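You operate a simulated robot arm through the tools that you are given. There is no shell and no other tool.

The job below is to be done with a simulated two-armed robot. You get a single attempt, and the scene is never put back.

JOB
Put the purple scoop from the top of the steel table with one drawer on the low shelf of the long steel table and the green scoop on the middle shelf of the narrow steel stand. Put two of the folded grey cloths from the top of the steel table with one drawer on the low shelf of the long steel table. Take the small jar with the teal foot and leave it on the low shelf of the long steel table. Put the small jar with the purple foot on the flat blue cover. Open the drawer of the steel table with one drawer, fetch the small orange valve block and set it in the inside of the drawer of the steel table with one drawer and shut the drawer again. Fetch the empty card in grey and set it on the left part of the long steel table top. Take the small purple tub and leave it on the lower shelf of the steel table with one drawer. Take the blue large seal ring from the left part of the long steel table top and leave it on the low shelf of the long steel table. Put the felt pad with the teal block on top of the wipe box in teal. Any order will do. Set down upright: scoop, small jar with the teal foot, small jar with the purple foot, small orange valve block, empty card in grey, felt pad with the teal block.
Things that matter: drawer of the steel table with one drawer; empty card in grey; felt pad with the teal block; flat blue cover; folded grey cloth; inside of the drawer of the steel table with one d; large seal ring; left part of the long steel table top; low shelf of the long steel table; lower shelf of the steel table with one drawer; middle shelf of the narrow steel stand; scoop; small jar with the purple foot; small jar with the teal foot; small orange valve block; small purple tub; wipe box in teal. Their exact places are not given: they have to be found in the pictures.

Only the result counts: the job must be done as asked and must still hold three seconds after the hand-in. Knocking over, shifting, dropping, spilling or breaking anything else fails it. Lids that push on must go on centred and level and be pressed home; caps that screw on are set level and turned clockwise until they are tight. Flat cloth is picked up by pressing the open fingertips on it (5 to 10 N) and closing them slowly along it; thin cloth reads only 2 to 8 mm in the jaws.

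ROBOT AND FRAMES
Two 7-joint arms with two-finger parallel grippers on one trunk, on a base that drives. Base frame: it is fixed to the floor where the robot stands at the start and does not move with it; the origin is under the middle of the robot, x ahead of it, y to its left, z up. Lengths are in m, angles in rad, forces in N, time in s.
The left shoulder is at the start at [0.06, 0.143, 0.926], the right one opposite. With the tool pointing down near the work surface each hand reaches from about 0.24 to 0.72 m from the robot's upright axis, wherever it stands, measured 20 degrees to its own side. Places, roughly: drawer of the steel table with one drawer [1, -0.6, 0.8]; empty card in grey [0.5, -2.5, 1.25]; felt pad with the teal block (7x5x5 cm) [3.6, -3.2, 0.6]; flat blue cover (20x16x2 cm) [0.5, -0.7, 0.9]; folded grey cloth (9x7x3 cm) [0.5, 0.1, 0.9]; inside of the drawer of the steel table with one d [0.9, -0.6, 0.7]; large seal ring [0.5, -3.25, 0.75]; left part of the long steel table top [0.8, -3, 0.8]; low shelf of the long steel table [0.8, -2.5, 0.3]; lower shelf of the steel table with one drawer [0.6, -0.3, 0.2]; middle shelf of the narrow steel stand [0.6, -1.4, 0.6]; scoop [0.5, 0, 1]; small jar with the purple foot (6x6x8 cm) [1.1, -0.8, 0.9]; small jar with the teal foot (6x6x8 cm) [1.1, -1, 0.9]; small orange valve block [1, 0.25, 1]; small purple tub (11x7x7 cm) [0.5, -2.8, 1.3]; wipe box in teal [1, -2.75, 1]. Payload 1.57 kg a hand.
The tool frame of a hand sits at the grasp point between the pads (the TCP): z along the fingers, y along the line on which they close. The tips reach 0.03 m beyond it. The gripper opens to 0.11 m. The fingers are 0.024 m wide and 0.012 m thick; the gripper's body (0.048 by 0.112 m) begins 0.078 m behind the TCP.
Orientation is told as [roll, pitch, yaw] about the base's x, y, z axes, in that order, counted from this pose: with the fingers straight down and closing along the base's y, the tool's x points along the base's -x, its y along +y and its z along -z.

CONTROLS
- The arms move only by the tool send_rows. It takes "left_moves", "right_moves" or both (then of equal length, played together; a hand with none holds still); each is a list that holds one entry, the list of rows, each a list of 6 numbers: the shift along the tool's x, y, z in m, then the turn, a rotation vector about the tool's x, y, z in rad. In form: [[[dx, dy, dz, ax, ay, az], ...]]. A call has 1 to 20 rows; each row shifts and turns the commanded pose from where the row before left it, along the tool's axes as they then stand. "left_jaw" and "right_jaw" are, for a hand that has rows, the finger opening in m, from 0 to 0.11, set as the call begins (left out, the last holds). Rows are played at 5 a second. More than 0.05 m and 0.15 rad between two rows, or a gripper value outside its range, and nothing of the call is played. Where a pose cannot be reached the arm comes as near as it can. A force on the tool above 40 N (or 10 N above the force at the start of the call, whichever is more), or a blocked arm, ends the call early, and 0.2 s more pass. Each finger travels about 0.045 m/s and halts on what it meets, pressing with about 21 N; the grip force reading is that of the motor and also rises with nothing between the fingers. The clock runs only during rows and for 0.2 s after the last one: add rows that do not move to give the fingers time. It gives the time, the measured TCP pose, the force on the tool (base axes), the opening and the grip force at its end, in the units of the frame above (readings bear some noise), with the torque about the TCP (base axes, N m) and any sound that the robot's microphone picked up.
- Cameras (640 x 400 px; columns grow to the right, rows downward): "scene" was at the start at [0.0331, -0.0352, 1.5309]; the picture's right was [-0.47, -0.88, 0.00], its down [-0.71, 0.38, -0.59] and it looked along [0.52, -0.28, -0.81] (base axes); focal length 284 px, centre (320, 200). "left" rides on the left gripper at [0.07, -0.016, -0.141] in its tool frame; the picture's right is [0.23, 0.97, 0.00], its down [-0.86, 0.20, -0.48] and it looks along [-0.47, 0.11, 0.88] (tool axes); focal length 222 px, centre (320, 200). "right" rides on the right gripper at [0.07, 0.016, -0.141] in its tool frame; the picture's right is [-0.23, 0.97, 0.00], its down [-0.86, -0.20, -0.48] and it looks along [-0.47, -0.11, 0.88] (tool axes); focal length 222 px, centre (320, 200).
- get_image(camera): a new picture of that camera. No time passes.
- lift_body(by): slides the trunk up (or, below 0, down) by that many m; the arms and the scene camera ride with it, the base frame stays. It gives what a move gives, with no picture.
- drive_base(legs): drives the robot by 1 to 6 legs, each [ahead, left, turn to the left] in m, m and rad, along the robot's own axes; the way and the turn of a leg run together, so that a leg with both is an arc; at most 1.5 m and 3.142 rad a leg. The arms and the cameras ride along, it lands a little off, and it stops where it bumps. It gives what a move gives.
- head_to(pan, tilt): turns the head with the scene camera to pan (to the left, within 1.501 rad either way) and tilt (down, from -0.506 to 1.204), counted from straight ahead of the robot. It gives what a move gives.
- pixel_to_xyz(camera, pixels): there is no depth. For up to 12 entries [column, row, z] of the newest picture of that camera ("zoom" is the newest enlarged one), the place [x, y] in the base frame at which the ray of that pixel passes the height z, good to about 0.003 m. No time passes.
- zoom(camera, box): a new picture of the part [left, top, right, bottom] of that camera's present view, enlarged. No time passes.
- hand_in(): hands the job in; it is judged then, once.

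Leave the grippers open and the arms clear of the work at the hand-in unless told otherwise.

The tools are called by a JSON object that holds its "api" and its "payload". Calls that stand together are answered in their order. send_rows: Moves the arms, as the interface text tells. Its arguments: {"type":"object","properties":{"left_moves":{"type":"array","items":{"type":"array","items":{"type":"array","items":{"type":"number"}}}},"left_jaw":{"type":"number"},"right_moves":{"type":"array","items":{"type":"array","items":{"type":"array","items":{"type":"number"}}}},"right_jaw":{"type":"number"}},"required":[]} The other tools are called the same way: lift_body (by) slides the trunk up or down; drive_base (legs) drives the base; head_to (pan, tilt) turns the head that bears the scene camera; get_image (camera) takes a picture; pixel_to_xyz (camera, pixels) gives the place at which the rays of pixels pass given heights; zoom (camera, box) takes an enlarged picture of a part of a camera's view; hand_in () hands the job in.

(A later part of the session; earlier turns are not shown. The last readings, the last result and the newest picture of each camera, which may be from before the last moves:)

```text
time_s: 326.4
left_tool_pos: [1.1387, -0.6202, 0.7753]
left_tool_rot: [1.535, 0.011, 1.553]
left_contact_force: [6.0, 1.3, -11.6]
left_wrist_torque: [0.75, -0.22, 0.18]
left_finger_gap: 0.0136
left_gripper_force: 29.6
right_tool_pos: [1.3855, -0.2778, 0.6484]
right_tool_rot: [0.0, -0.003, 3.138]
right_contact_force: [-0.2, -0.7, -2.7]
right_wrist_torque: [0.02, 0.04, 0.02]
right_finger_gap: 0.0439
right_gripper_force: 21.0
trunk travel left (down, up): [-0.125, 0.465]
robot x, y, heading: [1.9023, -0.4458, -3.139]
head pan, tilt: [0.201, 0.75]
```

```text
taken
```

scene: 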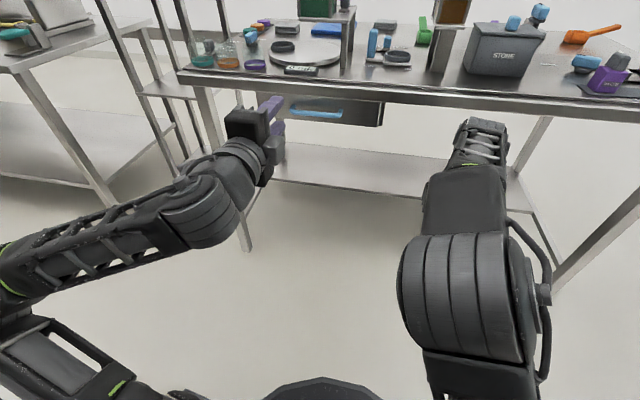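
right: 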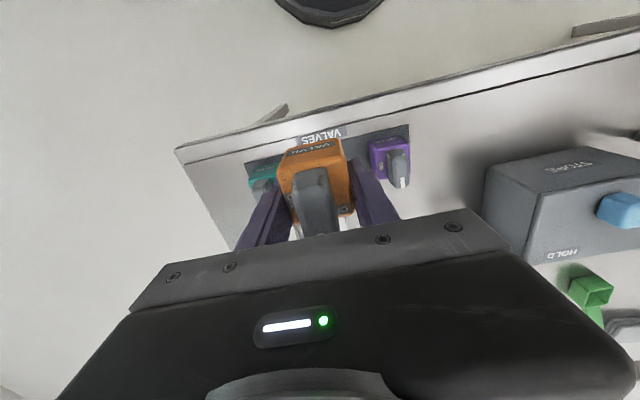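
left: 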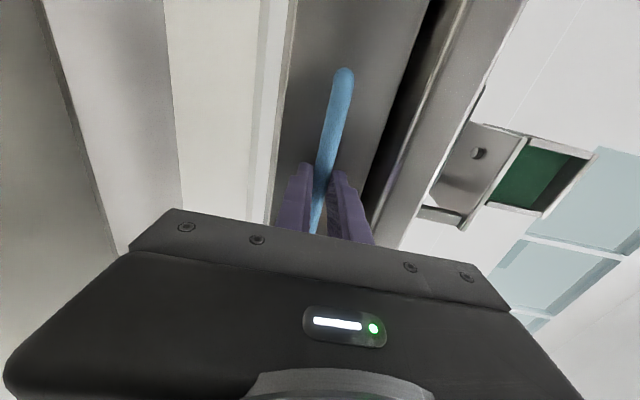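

Gripped (0.0136). Pull the drawer out by arm: 12 cm in small rows.

{"api": "send_rows", "payload": {"left_moves": [[[0, -0.002, -0.02, 0, 0, 0], [0, 0, -0.025, 0, 0, 0], [0, 0, -0.025, 0, 0, 0], [0, 0, -0.025, 0, 0, 0], [0, 0, -0.025, 0, 0, 0], [0, 0, 0, 0, 0, 0]]]}}

{"api": "get_image", "payload": {"camera": "left"}}

{"api": "get_image", "payload": {"camera": "scene"}}

```text
time_s: 327.8
left_tool_pos: [1.2608, -0.6198, 0.7751]
left_tool_rot: [1.529, 0.012, 1.544]
left_contact_force: [-0.4, 10.9, -30.8]
left_wrist_torque: [0.73, -0.63, 0.3]
left_finger_gap: 0.0138
left_gripper_force: 30.0
right_tool_pos: [1.385, -0.277, 0.6459]
right_tool_rot: [0.001, -0.003, 3.138]
right_contact_force: [0.7, -0.2, -1.9]
right_wrist_torque: [0.0, 0.01, -0.04]
right_finger_gap: 0.044
right_gripper_force: 21.1
trunk travel left (down, up): [-0.125, 0.465]
robot x, y, heading: [1.9038, -0.441, -3.14]
head pan, tilt: [0.201, 0.75]
```

```text
taken
```

left: 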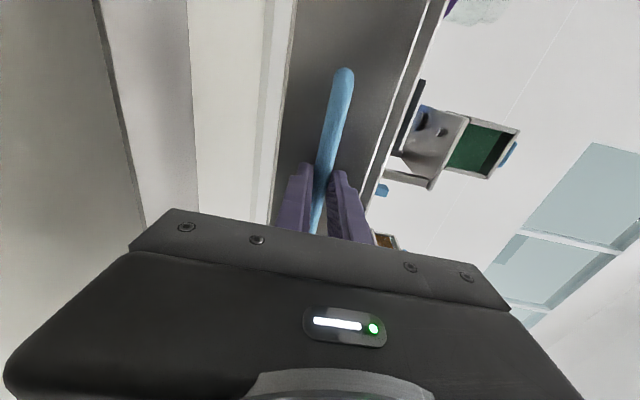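

```text
taken
```

scene: 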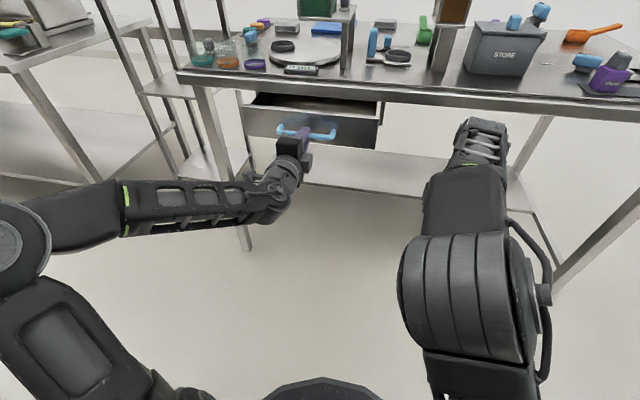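

The drawer slides. I relieve the vertical load by 4 mm and pull out another 10 cm.

{"api": "send_rows", "payload": {"left_moves": [[[0, -0.004, 0, 0, 0, 0], [0, -0.001, -0.025, 0, 0, 0], [0, -0.001, -0.025, 0, 0, 0], [0, -0.001, -0.025, 0, 0, 0], [0, -0.001, -0.02, 0, 0, 0], [0, 0, 0, 0, 0, 0]]]}}

{"api": "get_image", "payload": {"camera": "scene"}}

{"api": "zoom", "payload": {"camera": "scene", "box": [220, 70, 412, 190]}}

```text
time_s: 329.1
left_tool_pos: [1.3559, -0.6209, 0.7756]
left_tool_rot: [1.536, 0.014, 1.549]
left_contact_force: [0.2, 17.8, -13.5]
left_wrist_torque: [0.75, -0.24, -0.6]
left_finger_gap: 0.0138
left_gripper_force: 30.4
right_tool_pos: [1.3847, -0.2767, 0.6481]
right_tool_rot: [0.002, -0.005, 3.137]
right_contact_force: [-0.1, 0.0, -2.9]
right_wrist_torque: [0.02, 0.02, 0.03]
right_finger_gap: 0.0438
right_gripper_force: 20.5
trunk travel left (down, up): [-0.125, 0.465]
robot x, y, heading: [1.9059, -0.4389, -3.139]
head pan, tilt: [0.201, 0.75]
```

```text
taken
```

scene: 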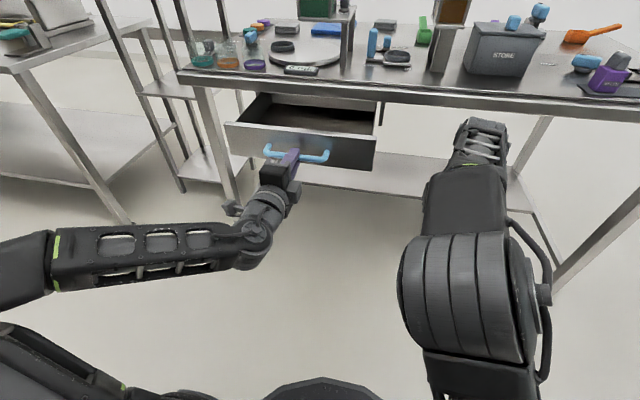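

```text
3.33 times, centred on (316, 130) of scene
```

zoom: 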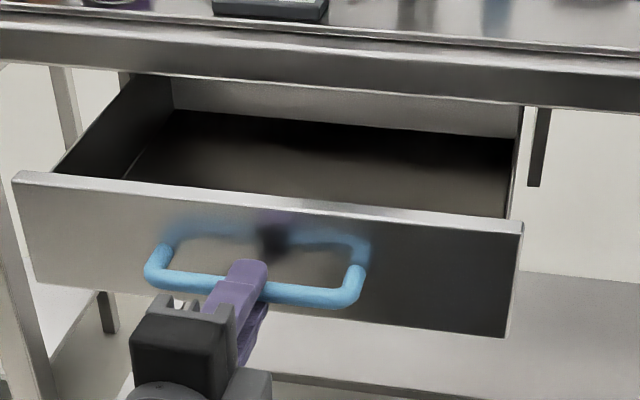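

Drawer open ~22 cm. I measure the drawer face heights: top edge (301,128.5), bottom (301,162).

{"api": "pixel_to_xyz", "payload": {"camera": "scene", "pixels": [[301, 128.5, 0.78], [301, 128.5, 0.8], [301, 128.5, 0.82], [301, 162.4, 0.72], [301, 162.4, 0.74], [301, 162.4, 0.76], [258, 123, 0.74], [258, 123, 0.76], [272, 103, 0.74]]}}

{"api": "lift_body", "payload": {"by": 0.0}}

```text
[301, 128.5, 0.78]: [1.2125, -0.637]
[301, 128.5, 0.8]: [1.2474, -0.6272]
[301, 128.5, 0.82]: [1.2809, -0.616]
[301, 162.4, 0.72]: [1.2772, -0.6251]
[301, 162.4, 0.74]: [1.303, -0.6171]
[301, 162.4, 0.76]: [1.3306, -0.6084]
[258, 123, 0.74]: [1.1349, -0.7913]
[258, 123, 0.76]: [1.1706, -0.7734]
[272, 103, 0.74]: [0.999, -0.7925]
```

```text
time_s: 329.6
left_tool_pos: [1.3553, -0.6205, 0.7758]
left_tool_rot: [1.537, 0.014, 1.548]
left_contact_force: [-0.3, 18.8, -12.1]
left_wrist_torque: [0.76, -0.21, -0.46]
left_finger_gap: 0.0138
left_gripper_force: 30.7
right_tool_pos: [1.3856, -0.2777, 0.648]
right_tool_rot: [0.002, -0.006, 3.138]
right_contact_force: [0.4, 0.0, -1.4]
right_wrist_torque: [0.01, 0.02, -0.02]
right_finger_gap: 0.0436
right_gripper_force: 20.7
trunk travel left (down, up): [-0.125, 0.465]
robot x, y, heading: [1.9044, -0.4437, -3.138]
head pan, tilt: [0.201, 0.75]
```

Drawer floor ≈0.742, rim underside ≈0.825. Release the handle, draw the left hand back and then raise the trunk.

{"api": "send_rows", "payload": {"left_moves": [[[0, 0, 0, 0, 0, 0], [0, 0, 0, 0, 0, 0], [0, 0, 0, 0, 0, 0], [0, 0, -0.03, 0, 0, 0], [0, 0, -0.03, 0, 0, 0], [0, 0, -0.02, 0, 0, 0], [0, 0, 0, 0, 0, 0]]], "left_jaw": 0.045}}

{"api": "get_image", "payload": {"camera": "scene"}}

```text
time_s: 331.2
left_tool_pos: [1.3885, -0.6213, 0.8075]
left_tool_rot: [1.537, 0.013, 1.553]
left_contact_force: [0.0, 0.6, -0.5]
left_wrist_torque: [0.01, 0.02, -0.01]
left_finger_gap: 0.0449
left_gripper_force: 0.1
left hand out of reach, approached as far as the arm can: row 4, 5, 6
right_tool_pos: [1.3862, -0.2783, 0.6474]
right_tool_rot: [0.001, -0.006, 3.138]
right_contact_force: [1.0, -0.7, -2.5]
right_wrist_torque: [0.02, 0.02, 0.0]
right_finger_gap: 0.044
right_gripper_force: 21.4
trunk travel left (down, up): [-0.125, 0.465]
robot x, y, heading: [1.9012, -0.4423, -3.138]
head pan, tilt: [0.201, 0.75]
```

```text
taken
```

scene: 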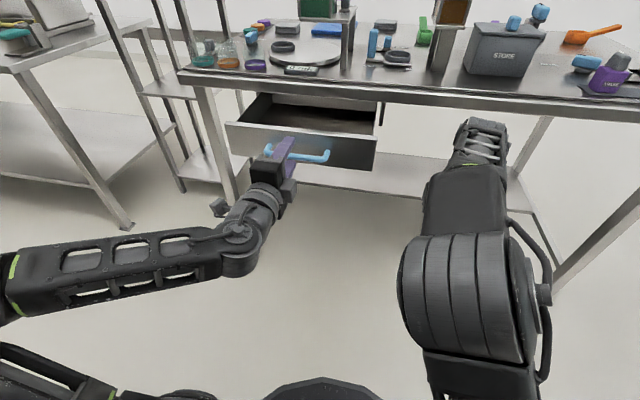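

The arm can't fold back further; I drive the base back 0.12 m to get clear, then raise the trunk 0.4.

{"api": "drive_base", "payload": {"legs": [[-0.12, 0, 0]]}}

{"api": "lift_body", "payload": {"by": 0.4}}

{"api": "get_image", "payload": {"camera": "scene"}}

```text
time_s: 332.5
left_tool_pos: [1.5095, -0.6215, 0.8079]
left_tool_rot: [1.536, 0.013, 1.552]
left_contact_force: [-0.6, -0.4, 0.4]
left_wrist_torque: [0.02, -0.03, 0.0]
left_finger_gap: 0.0451
left_gripper_force: 0.1
right_tool_pos: [1.507, -0.2773, 0.6483]
right_tool_rot: [0.001, -0.005, 3.138]
right_contact_force: [-0.6, 0.1, -1.5]
right_wrist_torque: [0.0, 0.02, 0.0]
right_finger_gap: 0.0438
right_gripper_force: 21.4
trunk travel left (down, up): [-0.125, 0.465]
robot x, y, heading: [2.027, -0.4416, 3.141]
head pan, tilt: [0.201, 0.75]
```

```text
time_s: 336.3
left_tool_pos: [1.5097, -0.6213, 1.2067]
left_tool_rot: [1.538, 0.013, 1.553]
left_contact_force: [0.5, -0.8, 0.2]
left_wrist_torque: [-0.02, 0.03, -0.03]
left_finger_gap: 0.0448
left_gripper_force: 0.1
right_tool_pos: [1.5073, -0.2767, 1.0485]
right_tool_rot: [0.003, -0.006, 3.138]
right_contact_force: [-0.6, 0.1, -2.2]
right_wrist_torque: [-0.01, 0.02, -0.02]
right_finger_gap: 0.0438
right_gripper_force: 21.7
trunk travel left (down, up): [-0.525, 0.065]
robot x, y, heading: [2.0244, -0.4371, 3.141]
head pan, tilt: [0.201, 0.75]
```

```text
taken
```

scene: 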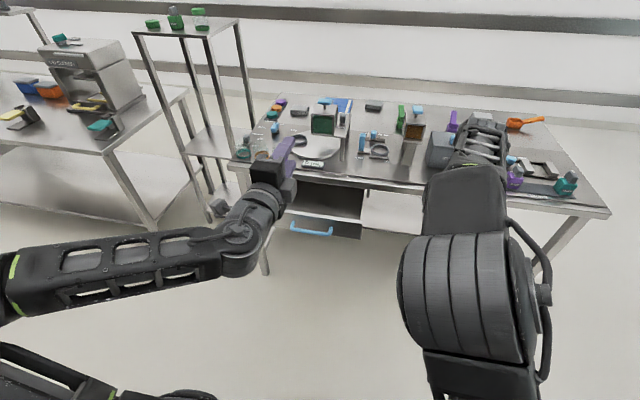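

Shift to (1.81, −0.76) so that the right hand hangs over the open drawer.

{"api": "drive_base", "payload": {"legs": [[0, 0.323, 0], [0.214, 0, 0]]}}

{"api": "head_to", "payload": {"pan": -0.2, "tilt": 0.9}}

{"api": "get_image", "payload": {"camera": "scene"}}

{"api": "get_image", "payload": {"camera": "right"}}

```text
time_s: 339.7
left_tool_pos: [1.2922, -0.9448, 1.2057]
left_tool_rot: [1.535, 0.013, 1.549]
left_contact_force: [-0.2, 0.2, -0.2]
left_wrist_torque: [0.0, 0.03, -0.01]
left_finger_gap: 0.0451
left_gripper_force: 0.2
right_tool_pos: [1.2926, -0.6002, 1.048]
right_tool_rot: [0.002, -0.002, 3.138]
right_contact_force: [0.0, 0.1, -1.7]
right_wrist_torque: [-0.01, 0.0, 0.0]
right_finger_gap: 0.0438
right_gripper_force: 20.8
trunk travel left (down, up): [-0.525, 0.065]
robot x, y, heading: [1.8071, -0.7633, -3.139]
head pan, tilt: [0.201, 0.75]
```

```text
time_s: 340.6
left_tool_pos: [1.2936, -0.9434, 1.2075]
left_tool_rot: [1.537, 0.012, 1.551]
left_contact_force: [0.1, -1.0, -0.1]
left_wrist_torque: [0.02, -0.03, 0.01]
left_finger_gap: 0.0448
left_gripper_force: 0.0
right_tool_pos: [1.2926, -0.6003, 1.0487]
right_tool_rot: [0.001, -0.006, 3.138]
right_contact_force: [0.0, 0.0, -2.2]
right_wrist_torque: [0.01, 0.01, 0.01]
right_finger_gap: 0.0438
right_gripper_force: 20.8
trunk travel left (down, up): [-0.525, 0.065]
robot x, y, heading: [1.8087, -0.7595, -3.139]
head pan, tilt: [-0.201, 0.901]
```

```text
taken
```

scene: 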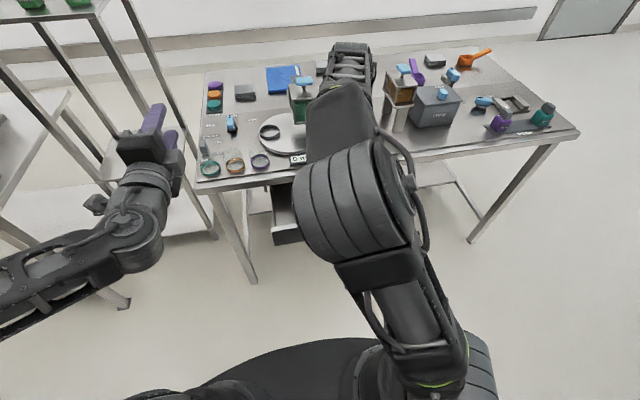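

```text
taken
```

right: 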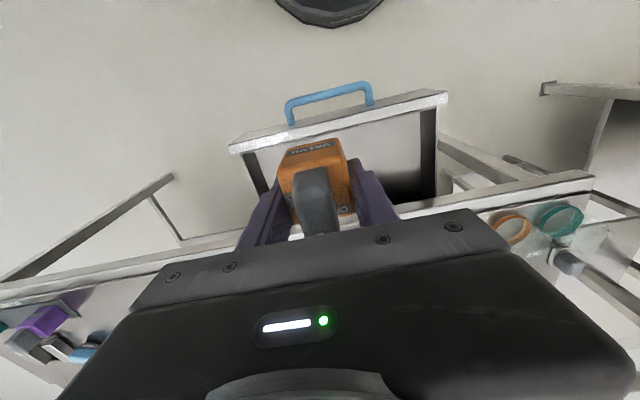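

{"api": "pixel_to_xyz", "payload": {"camera": "right", "pixels": [[235, 150, 0.822], [445, 97, 0.822], [330, 92, 0.776], [450, 208, 0.865], [560, 185, 0.865], [222, 250, 0.865], [440, 185, 0.742], [250, 160, 0.742]]}}

{"api": "zoom", "payload": {"camera": "right", "box": [200, 60, 480, 235]}}

```text
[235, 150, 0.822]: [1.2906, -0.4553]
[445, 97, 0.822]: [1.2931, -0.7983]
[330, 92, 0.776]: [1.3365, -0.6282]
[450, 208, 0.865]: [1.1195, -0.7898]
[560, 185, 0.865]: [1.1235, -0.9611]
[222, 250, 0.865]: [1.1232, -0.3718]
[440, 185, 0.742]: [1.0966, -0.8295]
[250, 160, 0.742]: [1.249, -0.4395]
```

```text
2.29 times, centred on (340, 148) of right
```

zoom: 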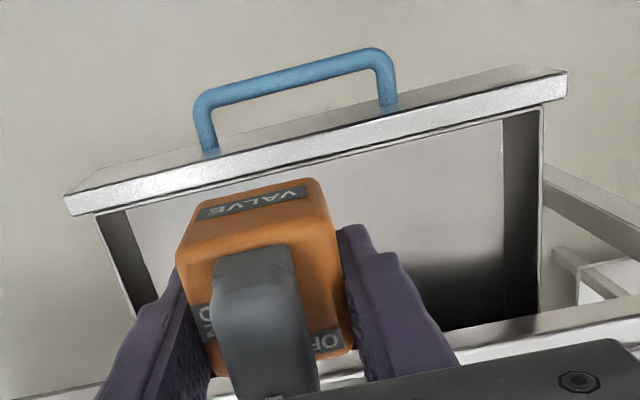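

Face at x≈1.29, rim at x≈1.122, interior y −0.47…−0.78. Move over (1.205, −0.62) while descending to TCP z≈0.84.

{"api": "send_rows", "payload": {"right_moves": [[[-0.0147, 0.0033, 0.034, 0, 0, 0], [-0.0147, 0.0033, 0.034, 0, 0, 0], [-0.0147, 0.0033, 0.034, 0, 0, 0], [-0.0147, 0.0033, 0.034, 0, 0, 0], [-0.0147, 0.0033, 0.034, 0, 0, 0], [-0.0147, 0.0033, 0.034, 0, 0, 0], [0, 0, 0, 0, 0, 0]]]}}

{"api": "get_image", "payload": {"camera": "right"}}

{"api": "get_image", "payload": {"camera": "scene"}}

```text
time_s: 342.2
left_tool_pos: [1.294, -0.9441, 1.2063]
left_tool_rot: [1.537, 0.012, 1.552]
left_contact_force: [0.6, 0.1, 0.8]
left_wrist_torque: [0.01, -0.04, 0.03]
left_finger_gap: 0.045
left_gripper_force: 0.1
right_tool_pos: [1.2243, -0.632, 0.8492]
right_tool_rot: [0.0, -0.007, 3.139]
right_contact_force: [-0.1, -0.1, -0.8]
right_wrist_torque: [0.0, 0.02, 0.03]
right_finger_gap: 0.0437
right_gripper_force: 20.9
right hand out of reach, approached as far as the arm can: row 5, 6
trunk travel left (down, up): [-0.525, 0.065]
robot x, y, heading: [1.8087, -0.762, -3.141]
head pan, tilt: [-0.201, 0.901]
```

```text
taken
```

right: 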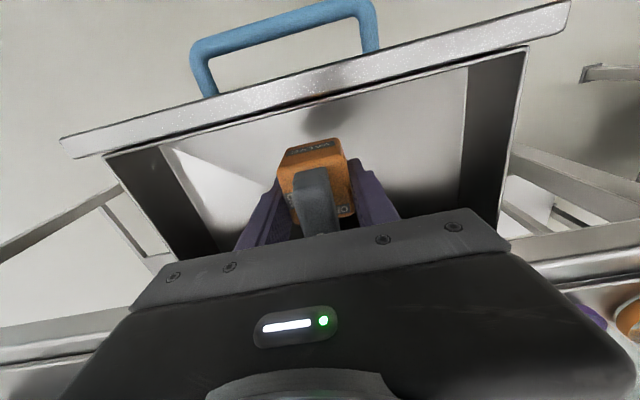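

```text
taken
```

scene: 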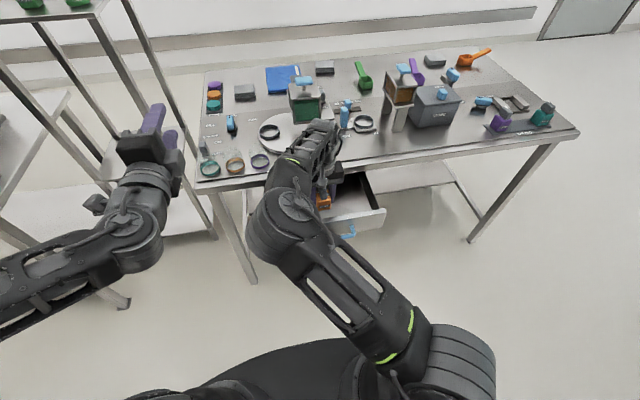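

The hand is inside the drawer opening at z=0.849. Lower the trunk 0.05 and look.

{"api": "lift_body", "payload": {"by": -0.05}}

{"api": "get_image", "payload": {"camera": "right"}}

{"api": "zoom", "payload": {"camera": "scene", "box": [270, 130, 398, 210]}}

```text
time_s: 343.1
left_tool_pos: [1.2943, -0.9436, 1.1572]
left_tool_rot: [1.536, 0.013, 1.551]
left_contact_force: [0.2, 0.5, -1.0]
left_wrist_torque: [-0.03, 0.0, -0.03]
left_finger_gap: 0.0449
left_gripper_force: 0.0
right_tool_pos: [1.2241, -0.6317, 0.8003]
right_tool_rot: [0.001, -0.007, 3.139]
right_contact_force: [-0.8, -0.6, -1.8]
right_wrist_torque: [0.0, 0.04, 0.05]
right_finger_gap: 0.0438
right_gripper_force: 20.9
trunk travel left (down, up): [-0.475, 0.115]
robot x, y, heading: [1.8104, -0.7654, -3.142]
head pan, tilt: [-0.201, 0.901]
```

```text
taken
```

right: 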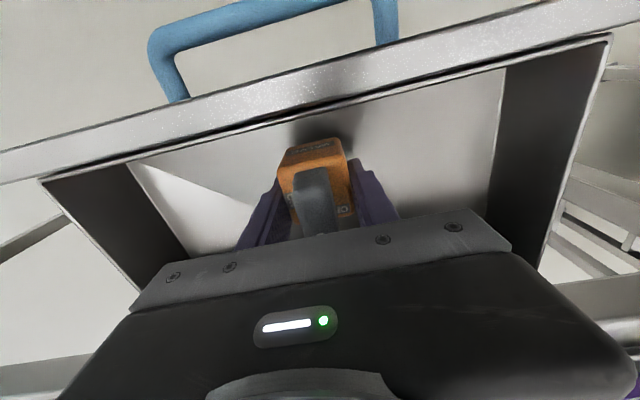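

```text
5.00 times, centred on (334, 170) of scene
```

zoom: 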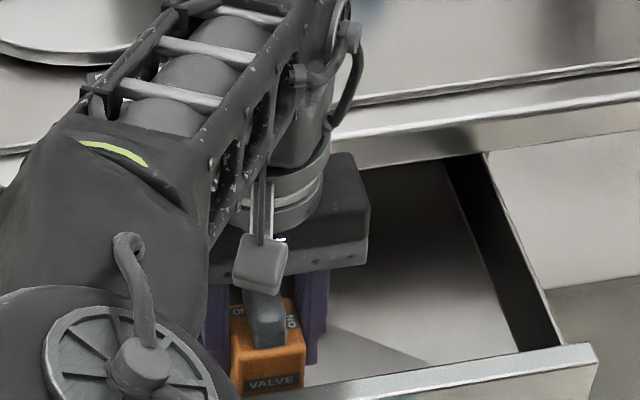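

The valve is inside the drawer. Lower in small steps until contact.

{"api": "send_rows", "payload": {"right_moves": [[[0, 0, 0.008, 0, 0, 0], [0, 0, 0.006, 0, 0, 0], [0, 0, 0, 0, 0, 0]]]}}

{"api": "send_rows", "payload": {"right_moves": [[[0, 0, 0.005, 0, 0, 0], [0, 0, 0.004, 0, 0, 0], [0, 0, 0, 0, 0, 0]]]}}

```text
time_s: 343.9
left_tool_pos: [1.2944, -0.9446, 1.1567]
left_tool_rot: [1.539, 0.012, 1.552]
left_contact_force: [0.6, -0.1, -0.1]
left_wrist_torque: [0.0, 0.01, 0.01]
left_finger_gap: 0.0448
left_gripper_force: 0.0
right_tool_pos: [1.2265, -0.6331, 0.7861]
right_tool_rot: [0.001, -0.01, 3.138]
right_contact_force: [0.0, -0.3, -1.7]
right_wrist_torque: [0.03, -0.01, 0.0]
right_finger_gap: 0.0436
right_gripper_force: 20.8
right hand out of reach, approached as far as the arm can: row 2
trunk travel left (down, up): [-0.475, 0.115]
robot x, y, heading: [1.8126, -0.7635, -3.142]
head pan, tilt: [-0.201, 0.901]
```

```text
time_s: 344.7
left_tool_pos: [1.2939, -0.945, 1.1581]
left_tool_rot: [1.538, 0.012, 1.552]
left_contact_force: [-0.5, 0.3, 0.8]
left_wrist_torque: [-0.02, -0.01, 0.02]
left_finger_gap: 0.0449
left_gripper_force: 0.1
right_tool_pos: [1.2296, -0.634, 0.7781]
right_tool_rot: [0.0, -0.008, 3.138]
right_contact_force: [0.2, -0.5, -1.6]
right_wrist_torque: [0.01, 0.02, 0.03]
right_finger_gap: 0.0437
right_gripper_force: 21.0
right hand out of reach, approached as far as the arm can: row 2
trunk travel left (down, up): [-0.475, 0.115]
robot x, y, heading: [1.808, -0.7656, -3.142]
head pan, tilt: [-0.201, 0.901]
```

No contact yet at z=0.778. Lower with the trunk in 4 mm steps.

{"api": "lift_body", "payload": {"by": -0.004}}

{"api": "lift_body", "payload": {"by": -0.003}}

```text
time_s: 345.3
left_tool_pos: [1.2935, -0.9435, 1.1541]
left_tool_rot: [1.537, 0.013, 1.552]
left_contact_force: [-0.4, -0.4, 0.4]
left_wrist_torque: [-0.05, 0.04, 0.02]
left_finger_gap: 0.0449
left_gripper_force: 0.0
right_tool_pos: [1.2296, -0.6339, 0.775]
right_tool_rot: [-0.001, -0.01, 3.137]
right_contact_force: [0.1, 0.4, 7.6]
right_wrist_torque: [-0.01, -0.23, 0.01]
right_finger_gap: 0.0438
right_gripper_force: 20.7
trunk travel left (down, up): [-0.471, 0.119]
robot x, y, heading: [1.8068, -0.7655, -3.142]
head pan, tilt: [-0.201, 0.901]
```

```text
time_s: 345.8
left_tool_pos: [1.2953, -0.944, 1.1511]
left_tool_rot: [1.54, 0.013, 1.553]
left_contact_force: [0.7, -0.7, 0.0]
left_wrist_torque: [0.03, 0.0, -0.01]
left_finger_gap: 0.045
left_gripper_force: 0.1
right_tool_pos: [1.2301, -0.6336, 0.7727]
right_tool_rot: [0.001, -0.012, 3.138]
right_contact_force: [-0.1, 1.1, 17.6]
right_wrist_torque: [-0.04, 0.09, 0.01]
right_finger_gap: 0.0437
right_gripper_force: 20.9
trunk travel left (down, up): [-0.468, 0.122]
robot x, y, heading: [1.8065, -0.7649, -3.141]
head pan, tilt: [-0.201, 0.901]
```

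Contact (17 N): the valve stands on the drawer floor. Open the jaw to 0.075, then rise.

{"api": "send_rows", "payload": {"right_moves": [[[0, 0, -0.002, 0, 0, 0], [0, 0, 0, 0, 0, 0], [0, 0, 0, 0, 0, 0], [0, 0, 0, 0, 0, 0]]], "right_jaw": 0.075}}

{"api": "send_rows", "payload": {"right_moves": [[[0, 0, -0.02, 0, 0, 0], [0, 0, -0.03, 0, 0, 0], [0, 0, -0.04, 0, 0, 0], [0, 0, -0.04, 0, 0, 0], [0, 0, -0.04, 0, 0, 0], [0.02, 0, -0.035, 0, 0, 0], [0, 0, 0, 0, 0, 0]]]}}

{"api": "get_image", "payload": {"camera": "right"}}

{"api": "get_image", "payload": {"camera": "scene"}}

```text
time_s: 346.8
left_tool_pos: [1.2944, -0.9447, 1.1503]
left_tool_rot: [1.537, 0.014, 1.551]
left_contact_force: [0.1, -0.3, 0.3]
left_wrist_torque: [0.0, 0.01, 0.04]
left_finger_gap: 0.0449
left_gripper_force: 0.1
right_tool_pos: [1.2296, -0.6314, 0.7727]
right_tool_rot: [0.0, -0.009, 3.137]
right_contact_force: [-1.0, -0.3, 0.0]
right_wrist_torque: [0.0, 0.01, 0.02]
right_finger_gap: 0.0748
right_gripper_force: 0.0
trunk travel left (down, up): [-0.468, 0.122]
robot x, y, heading: [1.8119, -0.7653, -3.138]
head pan, tilt: [-0.201, 0.901]
```

```text
time_s: 348.4
left_tool_pos: [1.2939, -0.9446, 1.1496]
left_tool_rot: [1.537, 0.012, 1.553]
left_contact_force: [-0.2, -0.8, -0.4]
left_wrist_torque: [0.03, -0.01, 0.01]
left_finger_gap: 0.0449
left_gripper_force: 0.1
right_tool_pos: [1.2507, -0.6312, 0.9766]
right_tool_rot: [-0.001, -0.009, 3.138]
right_contact_force: [-0.1, 0.5, 0.5]
right_wrist_torque: [-0.01, 0.0, 0.0]
right_finger_gap: 0.075
right_gripper_force: 0.0
trunk travel left (down, up): [-0.468, 0.122]
robot x, y, heading: [1.8086, -0.7628, -3.138]
head pan, tilt: [-0.201, 0.901]
```

```text
taken
```

right: 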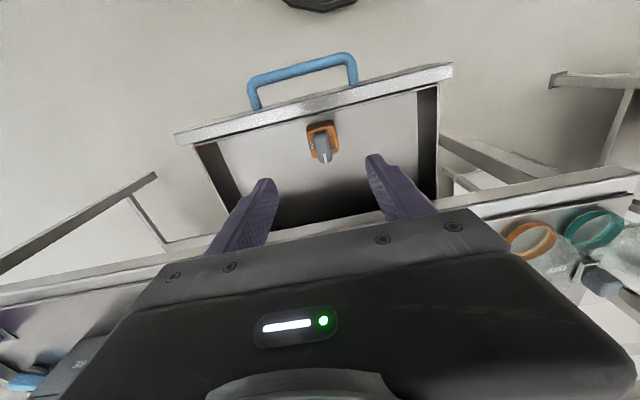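

```text
taken
```

scene: 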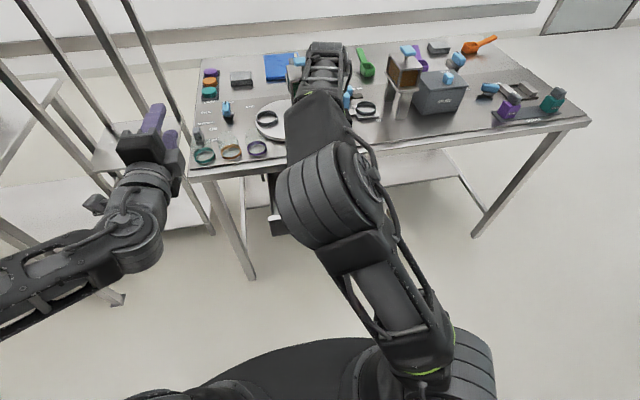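

The valve stands upright in the drawer. Now back off, shift right, lower the trunk to bring the left hand to the handle again.

{"api": "drive_base", "payload": {"legs": [[-0.19, 0, 0], [0, -0.323, 0]]}}

{"api": "lift_body", "payload": {"by": -0.343}}

{"api": "head_to", "payload": {"pan": 0.2, "tilt": 0.7}}

{"api": "get_image", "payload": {"camera": "scene"}}

{"api": "get_image", "payload": {"camera": "left"}}

```text
time_s: 351.7
left_tool_pos: [1.4838, -0.6222, 1.1504]
left_tool_rot: [1.538, 0.014, 1.55]
left_contact_force: [0.1, 0.3, 0.3]
left_wrist_torque: [-0.01, 0.05, 0.02]
left_finger_gap: 0.045
left_gripper_force: 0.0
right_tool_pos: [1.4405, -0.3095, 0.9775]
right_tool_rot: [0.0, -0.008, 3.137]
right_contact_force: [-0.4, 0.5, 0.9]
right_wrist_torque: [-0.02, 0.01, -0.01]
right_finger_gap: 0.0753
right_gripper_force: 0.2
trunk travel left (down, up): [-0.468, 0.122]
robot x, y, heading: [1.9997, -0.4441, 3.14]
head pan, tilt: [-0.201, 0.901]
```

```text
time_s: 355.0
left_tool_pos: [1.4826, -0.6223, 0.807]
left_tool_rot: [1.54, 0.013, 1.552]
left_contact_force: [0.0, -0.3, -0.3]
left_wrist_torque: [0.02, -0.02, -0.02]
left_finger_gap: 0.0452
left_gripper_force: 0.1
right_tool_pos: [1.4408, -0.3113, 0.634]
right_tool_rot: [0.001, -0.01, 3.137]
right_contact_force: [0.0, -0.4, -0.1]
right_wrist_torque: [0.02, -0.02, -0.02]
right_finger_gap: 0.0748
right_gripper_force: 0.1
trunk travel left (down, up): [-0.125, 0.465]
robot x, y, heading: [1.9986, -0.4438, 3.143]
head pan, tilt: [-0.201, 0.901]
```

```text
time_s: 355.9
left_tool_pos: [1.4834, -0.6225, 0.8075]
left_tool_rot: [1.537, 0.011, 1.552]
left_contact_force: [0.2, 0.3, -0.6]
left_wrist_torque: [0.0, -0.03, -0.02]
left_finger_gap: 0.0452
left_gripper_force: 0.0
right_tool_pos: [1.4406, -0.3087, 0.6347]
right_tool_rot: [0.001, -0.009, 3.136]
right_contact_force: [0.0, 0.0, 0.2]
right_wrist_torque: [-0.03, -0.01, 0.0]
right_finger_gap: 0.0749
right_gripper_force: 0.1
trunk travel left (down, up): [-0.125, 0.465]
robot x, y, heading: [2.0004, -0.4428, 3.146]
head pan, tilt: [0.201, 0.7]
```

```text
taken
```

scene: 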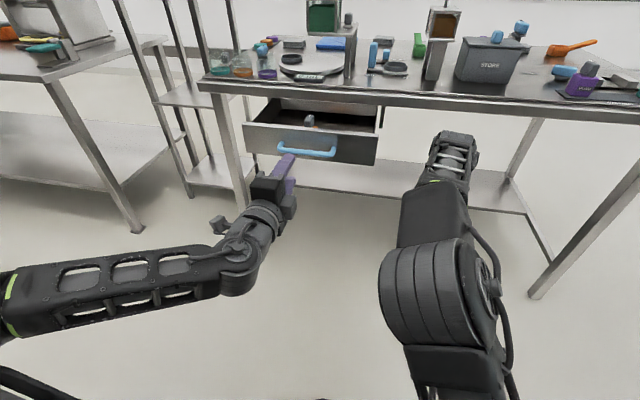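

```text
taken
```

left: 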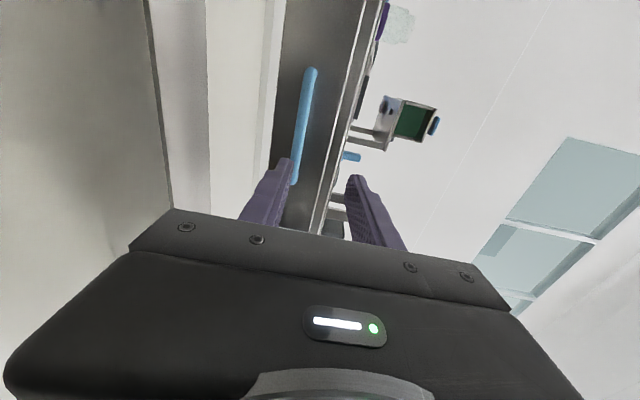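

Zoom in the left view to see whether the knob rises above the face's top edge toward the rim.

{"api": "zoom", "payload": {"camera": "left", "box": [280, 120, 408, 240]}}

{"api": "zoom", "payload": {"camera": "scene", "box": [230, 70, 390, 170]}}

```text
3.33 times, centred on (344, 180) of left
```

zoom: 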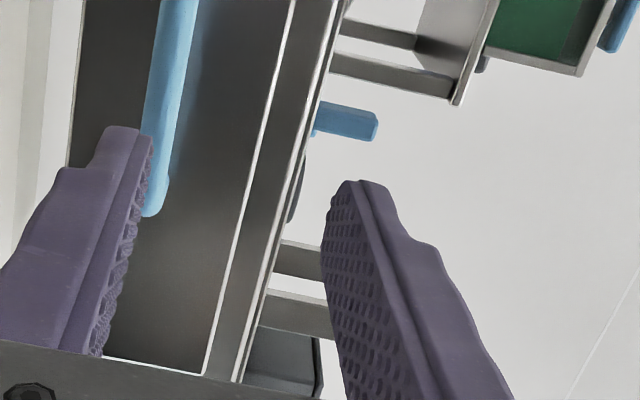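

```text
4.00 times, centred on (310, 120) of scene
```

zoom: 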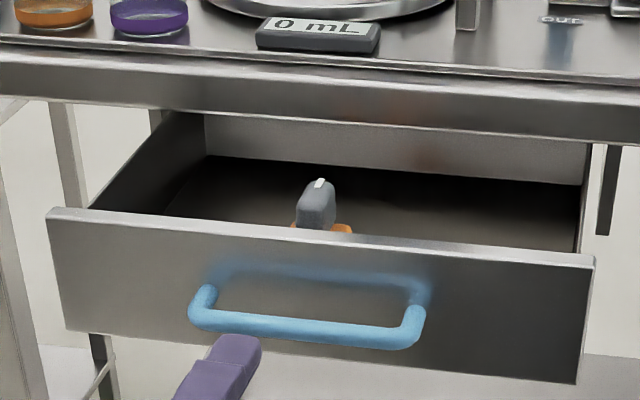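

{"api": "pixel_to_xyz", "payload": {"camera": "scene", "pixels": [[309.5, 115, 0.78], [309.5, 115, 0.8], [309.5, 115, 0.82], [309.5, 115, 0.84], [310, 99, 0.82], [310, 99, 0.83], [310, 126.5, 0.82], [310, 126.5, 0.83], [313, 121, 0.8], [313, 127, 0.79]]}}

```text
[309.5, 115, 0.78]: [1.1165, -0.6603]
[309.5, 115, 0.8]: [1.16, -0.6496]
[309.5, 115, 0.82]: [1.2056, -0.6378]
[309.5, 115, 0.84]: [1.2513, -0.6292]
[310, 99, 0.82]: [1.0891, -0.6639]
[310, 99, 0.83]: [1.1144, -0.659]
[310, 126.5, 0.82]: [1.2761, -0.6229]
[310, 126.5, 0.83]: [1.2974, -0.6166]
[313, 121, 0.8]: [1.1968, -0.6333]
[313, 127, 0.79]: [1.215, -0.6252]
```

The knob top is at ≈0.828, about level with the face top and just under the rim; it should pass. Approach the handle again: forward 80 mm, down 31 mm, forward 50 mm.

{"api": "send_rows", "payload": {"left_moves": [[[0, 0, 0.04, 0, 0, 0], [0, 0, 0.04, 0, 0, 0], [0, -0.015, 0, 0, 0, 0], [0, -0.014, 0, 0, 0, 0], [0, 0, 0, 0, 0, 0]]], "left_jaw": 0.034}}

{"api": "get_image", "payload": {"camera": "left"}}

```text
time_s: 357.1
left_tool_pos: [1.4032, -0.6224, 0.7773]
left_tool_rot: [1.537, 0.012, 1.552]
left_contact_force: [-0.3, 0.2, 0.8]
left_wrist_torque: [0.02, 0.02, 0.01]
left_finger_gap: 0.0338
left_gripper_force: 0.1
right_tool_pos: [1.4403, -0.3099, 0.6351]
right_tool_rot: [-0.001, -0.01, 3.137]
right_contact_force: [0.4, 0.4, -0.1]
right_wrist_torque: [-0.02, 0.02, 0.03]
right_finger_gap: 0.0751
right_gripper_force: 0.0
trunk travel left (down, up): [-0.125, 0.465]
robot x, y, heading: [2.0003, -0.4407, 3.143]
head pan, tilt: [0.201, 0.7]
```

```text
taken
```

left: 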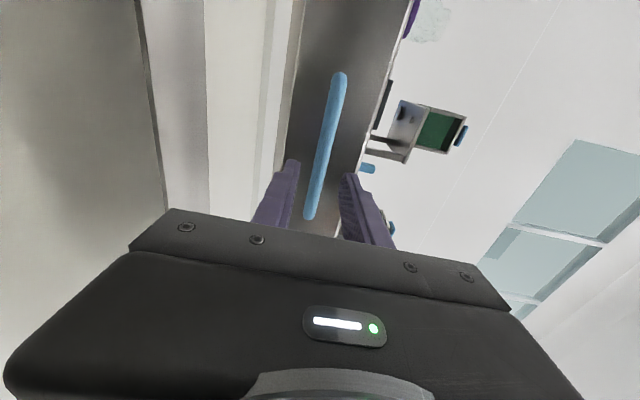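

Same view as before. Advance 50 mm and close.

{"api": "send_rows", "payload": {"left_moves": [[[0, 0, 0.025, 0, 0, 0], [0, 0, 0.022, 0, 0, 0], [0, 0, 0, 0, 0, 0]]]}}

{"api": "send_rows", "payload": {"left_moves": [[[0, 0, 0, 0, 0, 0], [0, 0, 0, 0, 0, 0], [0, 0, 0, 0, 0, 0], [0, 0, 0, 0, 0, 0]]], "left_jaw": 0.0}}

```text
time_s: 357.9
left_tool_pos: [1.3584, -0.6207, 0.7738]
left_tool_rot: [1.537, 0.011, 1.552]
left_contact_force: [0.2, 0.1, -0.9]
left_wrist_torque: [0.01, 0.0, -0.02]
left_finger_gap: 0.0342
left_gripper_force: 0.0
right_tool_pos: [1.4398, -0.3096, 0.6347]
right_tool_rot: [0.0, -0.009, 3.135]
right_contact_force: [-1.2, 0.0, 0.4]
right_wrist_torque: [0.04, 0.02, -0.03]
right_finger_gap: 0.0747
right_gripper_force: 0.0
trunk travel left (down, up): [-0.125, 0.465]
robot x, y, heading: [2.0019, -0.4426, 3.141]
head pan, tilt: [0.201, 0.7]
```

```text
time_s: 358.9
left_tool_pos: [1.3591, -0.6204, 0.776]
left_tool_rot: [1.542, 0.012, 1.55]
left_contact_force: [0.1, -1.9, 10.3]
left_wrist_torque: [0.77, 0.2, 0.11]
left_finger_gap: 0.0138
left_gripper_force: 29.7
right_tool_pos: [1.4412, -0.3098, 0.6351]
right_tool_rot: [0.001, -0.01, 3.137]
right_contact_force: [0.7, 0.1, -0.1]
right_wrist_torque: [0.02, 0.02, 0.02]
right_finger_gap: 0.0749
right_gripper_force: 0.1
trunk travel left (down, up): [-0.125, 0.465]
robot x, y, heading: [2.003, -0.4462, 3.144]
head pan, tilt: [0.201, 0.7]
```

Gripped. Push the drawer in gently, first 10 cm.

{"api": "send_rows", "payload": {"left_moves": [[[0, 0.002, 0.005, 0, 0, 0], [0, 0.0004, 0.01, 0, 0, 0], [0, 0.0005, 0.014, 0, 0, 0], [0, 0.0005, 0.014, 0, 0, 0], [0, 0.0005, 0.014, 0, 0, 0], [0, 0.0005, 0.014, 0, 0, 0], [0, 0.0005, 0.014, 0, 0, 0], [0, 0.0004, 0.01, 0, 0, 0], [0, 0, 0.005, 0, 0, 0], [0, 0, 0, 0, 0, 0]]]}}

{"api": "zoom", "payload": {"camera": "scene", "box": [230, 70, 390, 170]}}

```text
time_s: 361.1
left_tool_pos: [1.2551, -0.6208, 0.7766]
left_tool_rot: [1.538, 0.012, 1.552]
left_contact_force: [0.6, -8.6, -2.9]
left_wrist_torque: [0.73, -0.09, 0.35]
left_finger_gap: 0.0138
left_gripper_force: 30.7
right_tool_pos: [1.4413, -0.3109, 0.6345]
right_tool_rot: [-0.001, -0.008, 3.137]
right_contact_force: [0.1, 0.9, 0.2]
right_wrist_torque: [0.02, 0.0, 0.0]
right_finger_gap: 0.075
right_gripper_force: 0.0
trunk travel left (down, up): [-0.125, 0.465]
robot x, y, heading: [2.0024, -0.4433, 3.141]
head pan, tilt: [0.201, 0.7]
```

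```text
4.00 times, centred on (310, 120) of scene
```

zoom: 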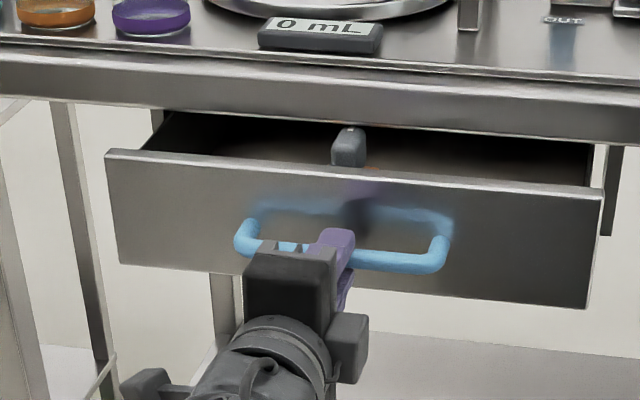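

The knob is about to pass under the rim. Push 3 cm more slowly and check.

{"api": "send_rows", "payload": {"left_moves": [[[0, 0.0002, 0.005, 0, 0, 0], [0, 0.0003, 0.008, 0, 0, 0], [0, 0.0003, 0.008, 0, 0, 0], [0, 0.0003, 0.008, 0, 0, 0], [0, 0.0003, 0.008, 0, 0, 0], [0, 0, 0.004, 0, 0, 0], [0, 0, 0, 0, 0, 0]]]}}

{"api": "zoom", "payload": {"camera": "scene", "box": [230, 70, 390, 170]}}

```text
time_s: 362.7
left_tool_pos: [1.2162, -0.6207, 0.7755]
left_tool_rot: [1.538, 0.009, 1.556]
left_contact_force: [0.3, -17.5, -0.8]
left_wrist_torque: [0.73, -0.02, 0.68]
left_finger_gap: 0.0138
left_gripper_force: 30.0
right_tool_pos: [1.4388, -0.311, 0.6341]
right_tool_rot: [-0.001, -0.01, 3.138]
right_contact_force: [-0.2, -0.7, 0.1]
right_wrist_torque: [0.01, -0.02, -0.01]
right_finger_gap: 0.0749
right_gripper_force: 0.1
trunk travel left (down, up): [-0.125, 0.465]
robot x, y, heading: [1.9995, -0.438, 3.14]
head pan, tilt: [0.201, 0.7]
```

```text
4.00 times, centred on (310, 120) of scene
```

zoom: 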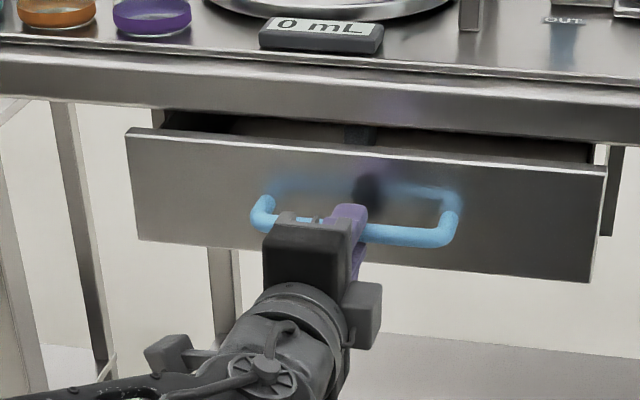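

No resistance; knob passed. Continue to push about 7 cm with a small sideways correction.

{"api": "send_rows", "payload": {"left_moves": [[[0.002, 0.0002, 0.006, 0, 0, 0], [0.0002, 0.0003, 0.01, 0, 0, 0], [0.0002, 0.0003, 0.01, 0, 0, 0], [0.0002, 0.0003, 0.01, 0, 0, 0], [0.0002, 0.0003, 0.01, 0, 0, 0], [0.0002, 0.0002, 0.008, 0, 0, 0], [0, 0, 0.006, 0, 0, 0], [0, 0, 0.004, 0, 0, 0], [0, 0, 0, 0, 0, 0]]]}}

{"api": "zoom", "payload": {"camera": "scene", "box": [230, 70, 390, 170]}}

```text
time_s: 364.7
left_tool_pos: [1.1515, -0.6201, 0.7773]
left_tool_rot: [1.539, 0.012, 1.552]
left_contact_force: [-0.1, -14.8, -3.1]
left_wrist_torque: [0.74, -0.04, -0.06]
left_finger_gap: 0.0142
left_gripper_force: 30.5
right_tool_pos: [1.4402, -0.3104, 0.6348]
right_tool_rot: [-0.001, -0.009, 3.136]
right_contact_force: [-0.5, -0.2, -0.2]
right_wrist_torque: [0.0, 0.02, 0.01]
right_finger_gap: 0.075
right_gripper_force: 0.0
trunk travel left (down, up): [-0.125, 0.465]
robot x, y, heading: [1.9983, -0.4423, 3.142]
head pan, tilt: [0.201, 0.7]
```

```text
4.00 times, centred on (310, 120) of scene
```

zoom: 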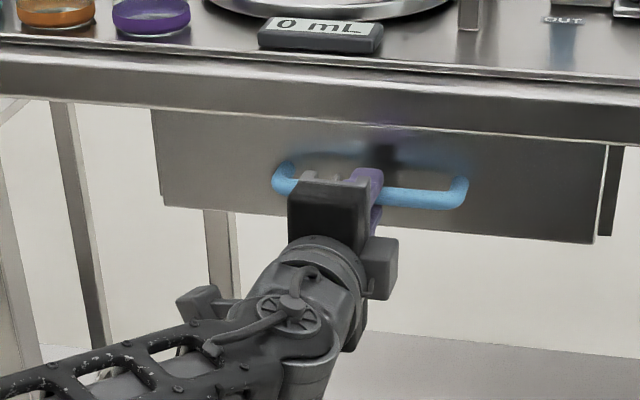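

Nearly shut. Push in 4 mm steps until the stop.

{"api": "send_rows", "payload": {"left_moves": [[[0, 0, 0.004, 0, 0, 0], [0, 0, 0.004, 0, 0, 0], [0, 0, 0, 0, 0, 0]]]}}

{"api": "send_rows", "payload": {"left_moves": [[[0, 0, 0.003, 0, 0, 0], [0, 0, 0.003, 0, 0, 0], [0, 0, 0, 0, 0, 0]]]}}

```text
time_s: 365.5
left_tool_pos: [1.1417, -0.6206, 0.7758]
left_tool_rot: [1.537, 0.012, 1.555]
left_contact_force: [-0.9, -14.1, -0.7]
left_wrist_torque: [0.77, -0.01, 0.14]
left_finger_gap: 0.0138
left_gripper_force: 29.7
right_tool_pos: [1.4415, -0.3111, 0.6348]
right_tool_rot: [0.0, -0.01, 3.137]
right_contact_force: [0.4, -0.9, 0.1]
right_wrist_torque: [0.01, 0.02, 0.0]
right_finger_gap: 0.0752
right_gripper_force: 0.1
trunk travel left (down, up): [-0.125, 0.465]
robot x, y, heading: [1.9974, -0.4419, 3.141]
head pan, tilt: [0.201, 0.7]
```

```text
time_s: 366.3
left_tool_pos: [1.1402, -0.6184, 0.776]
left_tool_rot: [1.538, 0.011, 1.55]
left_contact_force: [19.3, -10.0, -5.6]
left_wrist_torque: [0.74, -0.15, 0.26]
left_finger_gap: 0.014
left_gripper_force: 31.1
right_tool_pos: [1.4412, -0.3091, 0.6357]
right_tool_rot: [-0.001, -0.013, 3.137]
right_contact_force: [-0.2, -0.8, -0.7]
right_wrist_torque: [0.02, 0.0, 0.01]
right_finger_gap: 0.0753
right_gripper_force: 0.0
trunk travel left (down, up): [-0.125, 0.465]
robot x, y, heading: [1.9932, -0.4446, 3.146]
head pan, tilt: [0.201, 0.7]
```

The stop is reached (19 N at the same place as when closed). Open the jaw and back off with the base.

{"api": "send_rows", "payload": {"left_moves": [[[0, 0, 0, 0, 0, 0], [0, 0, 0, 0, 0, 0], [0, 0, 0, 0, 0, 0]]], "left_jaw": 0.036}}

{"api": "drive_base", "payload": {"legs": [[-0.1, 0, 0]]}}

{"api": "get_image", "payload": {"camera": "scene"}}

```text
time_s: 367.1
left_tool_pos: [1.1384, -0.6188, 0.7752]
left_tool_rot: [1.538, 0.011, 1.552]
left_contact_force: [0.4, -0.2, 0.1]
left_wrist_torque: [-0.03, -0.02, -0.03]
left_finger_gap: 0.0361
left_gripper_force: 0.1
right_tool_pos: [1.4404, -0.3099, 0.6352]
right_tool_rot: [0.001, -0.008, 3.137]
right_contact_force: [0.4, 0.3, -0.6]
right_wrist_torque: [0.03, 0.02, -0.03]
right_finger_gap: 0.0749
right_gripper_force: 0.0
trunk travel left (down, up): [-0.125, 0.465]
robot x, y, heading: [1.9994, -0.4428, 3.145]
head pan, tilt: [0.201, 0.7]
```

```text
time_s: 368.2
left_tool_pos: [1.2356, -0.6177, 0.7754]
left_tool_rot: [1.538, 0.011, 1.552]
left_contact_force: [0.1, 1.0, -0.1]
left_wrist_torque: [0.01, 0.01, 0.0]
left_finger_gap: 0.0362
left_gripper_force: 0.0
right_tool_pos: [1.5392, -0.309, 0.6355]
right_tool_rot: [-0.001, -0.009, 3.135]
right_contact_force: [-0.3, 1.0, -0.1]
right_wrist_torque: [0.0, -0.01, -0.01]
right_finger_gap: 0.0749
right_gripper_force: 0.1
trunk travel left (down, up): [-0.125, 0.465]
robot x, y, heading: [2.0981, -0.443, 3.14]
head pan, tilt: [0.201, 0.7]
```

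```text
taken
```

scene: 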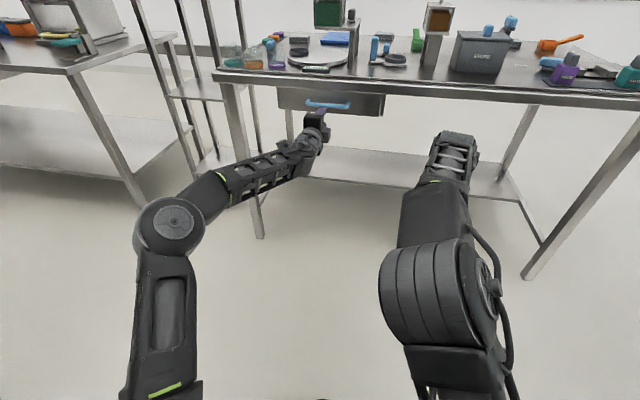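

Drawer shut with the valve inside. Raise the trunk 0.4, roll the left hand back and set it to 45° pitch.

{"api": "lift_body", "payload": {"by": 0.4}}

{"api": "send_rows", "payload": {"left_moves": [[[0, 0, 0, 0, 0, -0.143], [0, 0, 0, 0, 0, -0.143], [0, 0, 0, 0, 0, -0.143], [0, 0, 0, 0, 0, -0.143], [0, 0, 0, 0, 0, -0.143], [0, 0, 0, 0, 0, -0.143], [0, 0, 0, 0, 0, -0.143], [0, 0, 0, 0, 0, -0.143], [0, 0, 0, 0, 0, -0.143], [0, 0, 0, 0, 0, -0.143], [0, 0, 0, 0, 0, -0.141], [0, 0, 0, 0, 0.125, 0], [0, 0, 0, 0, 0.125, 0], [0, 0, 0, 0, 0.125, 0], [0, 0, 0, 0, 0.125, 0], [0, 0, 0, 0, 0.125, 0], [0, 0, 0, 0, 0.125, 0], [0, 0, 0, 0, 0, 0]]], "left_jaw": 0.085}}

{"api": "head_to", "payload": {"pan": 0.3, "tilt": 0.75}}

{"api": "get_image", "payload": {"camera": "scene"}}

```text
time_s: 372.1
left_tool_pos: [1.2363, -0.6189, 1.1763]
left_tool_rot: [1.539, 0.013, 1.55]
left_contact_force: [-0.1, -0.2, -0.3]
left_wrist_torque: [0.0, 0.02, -0.03]
left_finger_gap: 0.036
left_gripper_force: 0.0
right_tool_pos: [1.539, -0.3093, 1.0357]
right_tool_rot: [-0.001, -0.009, 3.133]
right_contact_force: [-0.4, 0.3, 0.5]
right_wrist_torque: [0.0, -0.02, -0.02]
right_finger_gap: 0.075
right_gripper_force: 0.0
trunk travel left (down, up): [-0.525, 0.065]
robot x, y, heading: [2.1037, -0.4422, 3.142]
head pan, tilt: [0.201, 0.7]
```

```text
time_s: 375.9
left_tool_pos: [1.2698, -0.6228, 1.1367]
left_tool_rot: [0.017, -0.786, 3.105]
left_contact_force: [0.5, 0.1, 0.7]
left_wrist_torque: [-0.01, 0.02, 0.02]
left_finger_gap: 0.0852
left_gripper_force: 0.0
left hand out of reach, approached as far as the arm can: row 16, 17
right_tool_pos: [1.5398, -0.3095, 1.0338]
right_tool_rot: [0.002, -0.009, 3.134]
right_contact_force: [-0.8, 0.3, -0.4]
right_wrist_torque: [0.0, 0.02, -0.02]
right_finger_gap: 0.0751
right_gripper_force: 0.0
trunk travel left (down, up): [-0.525, 0.065]
robot x, y, heading: [2.1032, -0.4409, 3.139]
head pan, tilt: [0.201, 0.7]
```

```text
time_s: 376.5
left_tool_pos: [1.2694, -0.6229, 1.1364]
left_tool_rot: [0.017, -0.787, 3.109]
left_contact_force: [0.3, 0.5, 0.3]
left_wrist_torque: [-0.01, 0.03, -0.01]
left_finger_gap: 0.0849
left_gripper_force: 0.0
right_tool_pos: [1.5381, -0.3089, 1.0338]
right_tool_rot: [0.001, -0.008, 3.134]
right_contact_force: [0.2, -0.5, -0.1]
right_wrist_torque: [0.01, 0.0, 0.01]
right_finger_gap: 0.0751
right_gripper_force: 0.1
trunk travel left (down, up): [-0.525, 0.065]
robot x, y, heading: [2.0941, -0.4431, 3.136]
head pan, tilt: [0.3, 0.75]
```

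```text
taken
```

scene: 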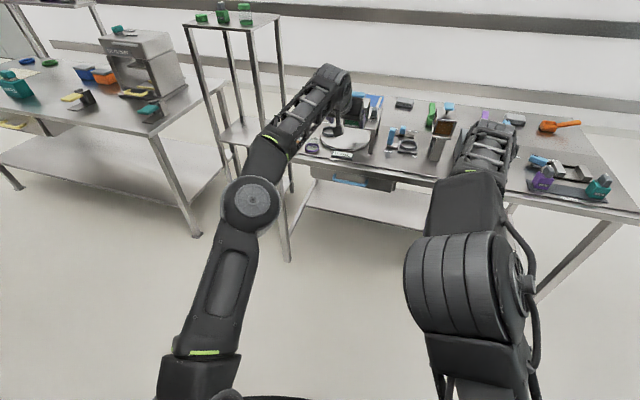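

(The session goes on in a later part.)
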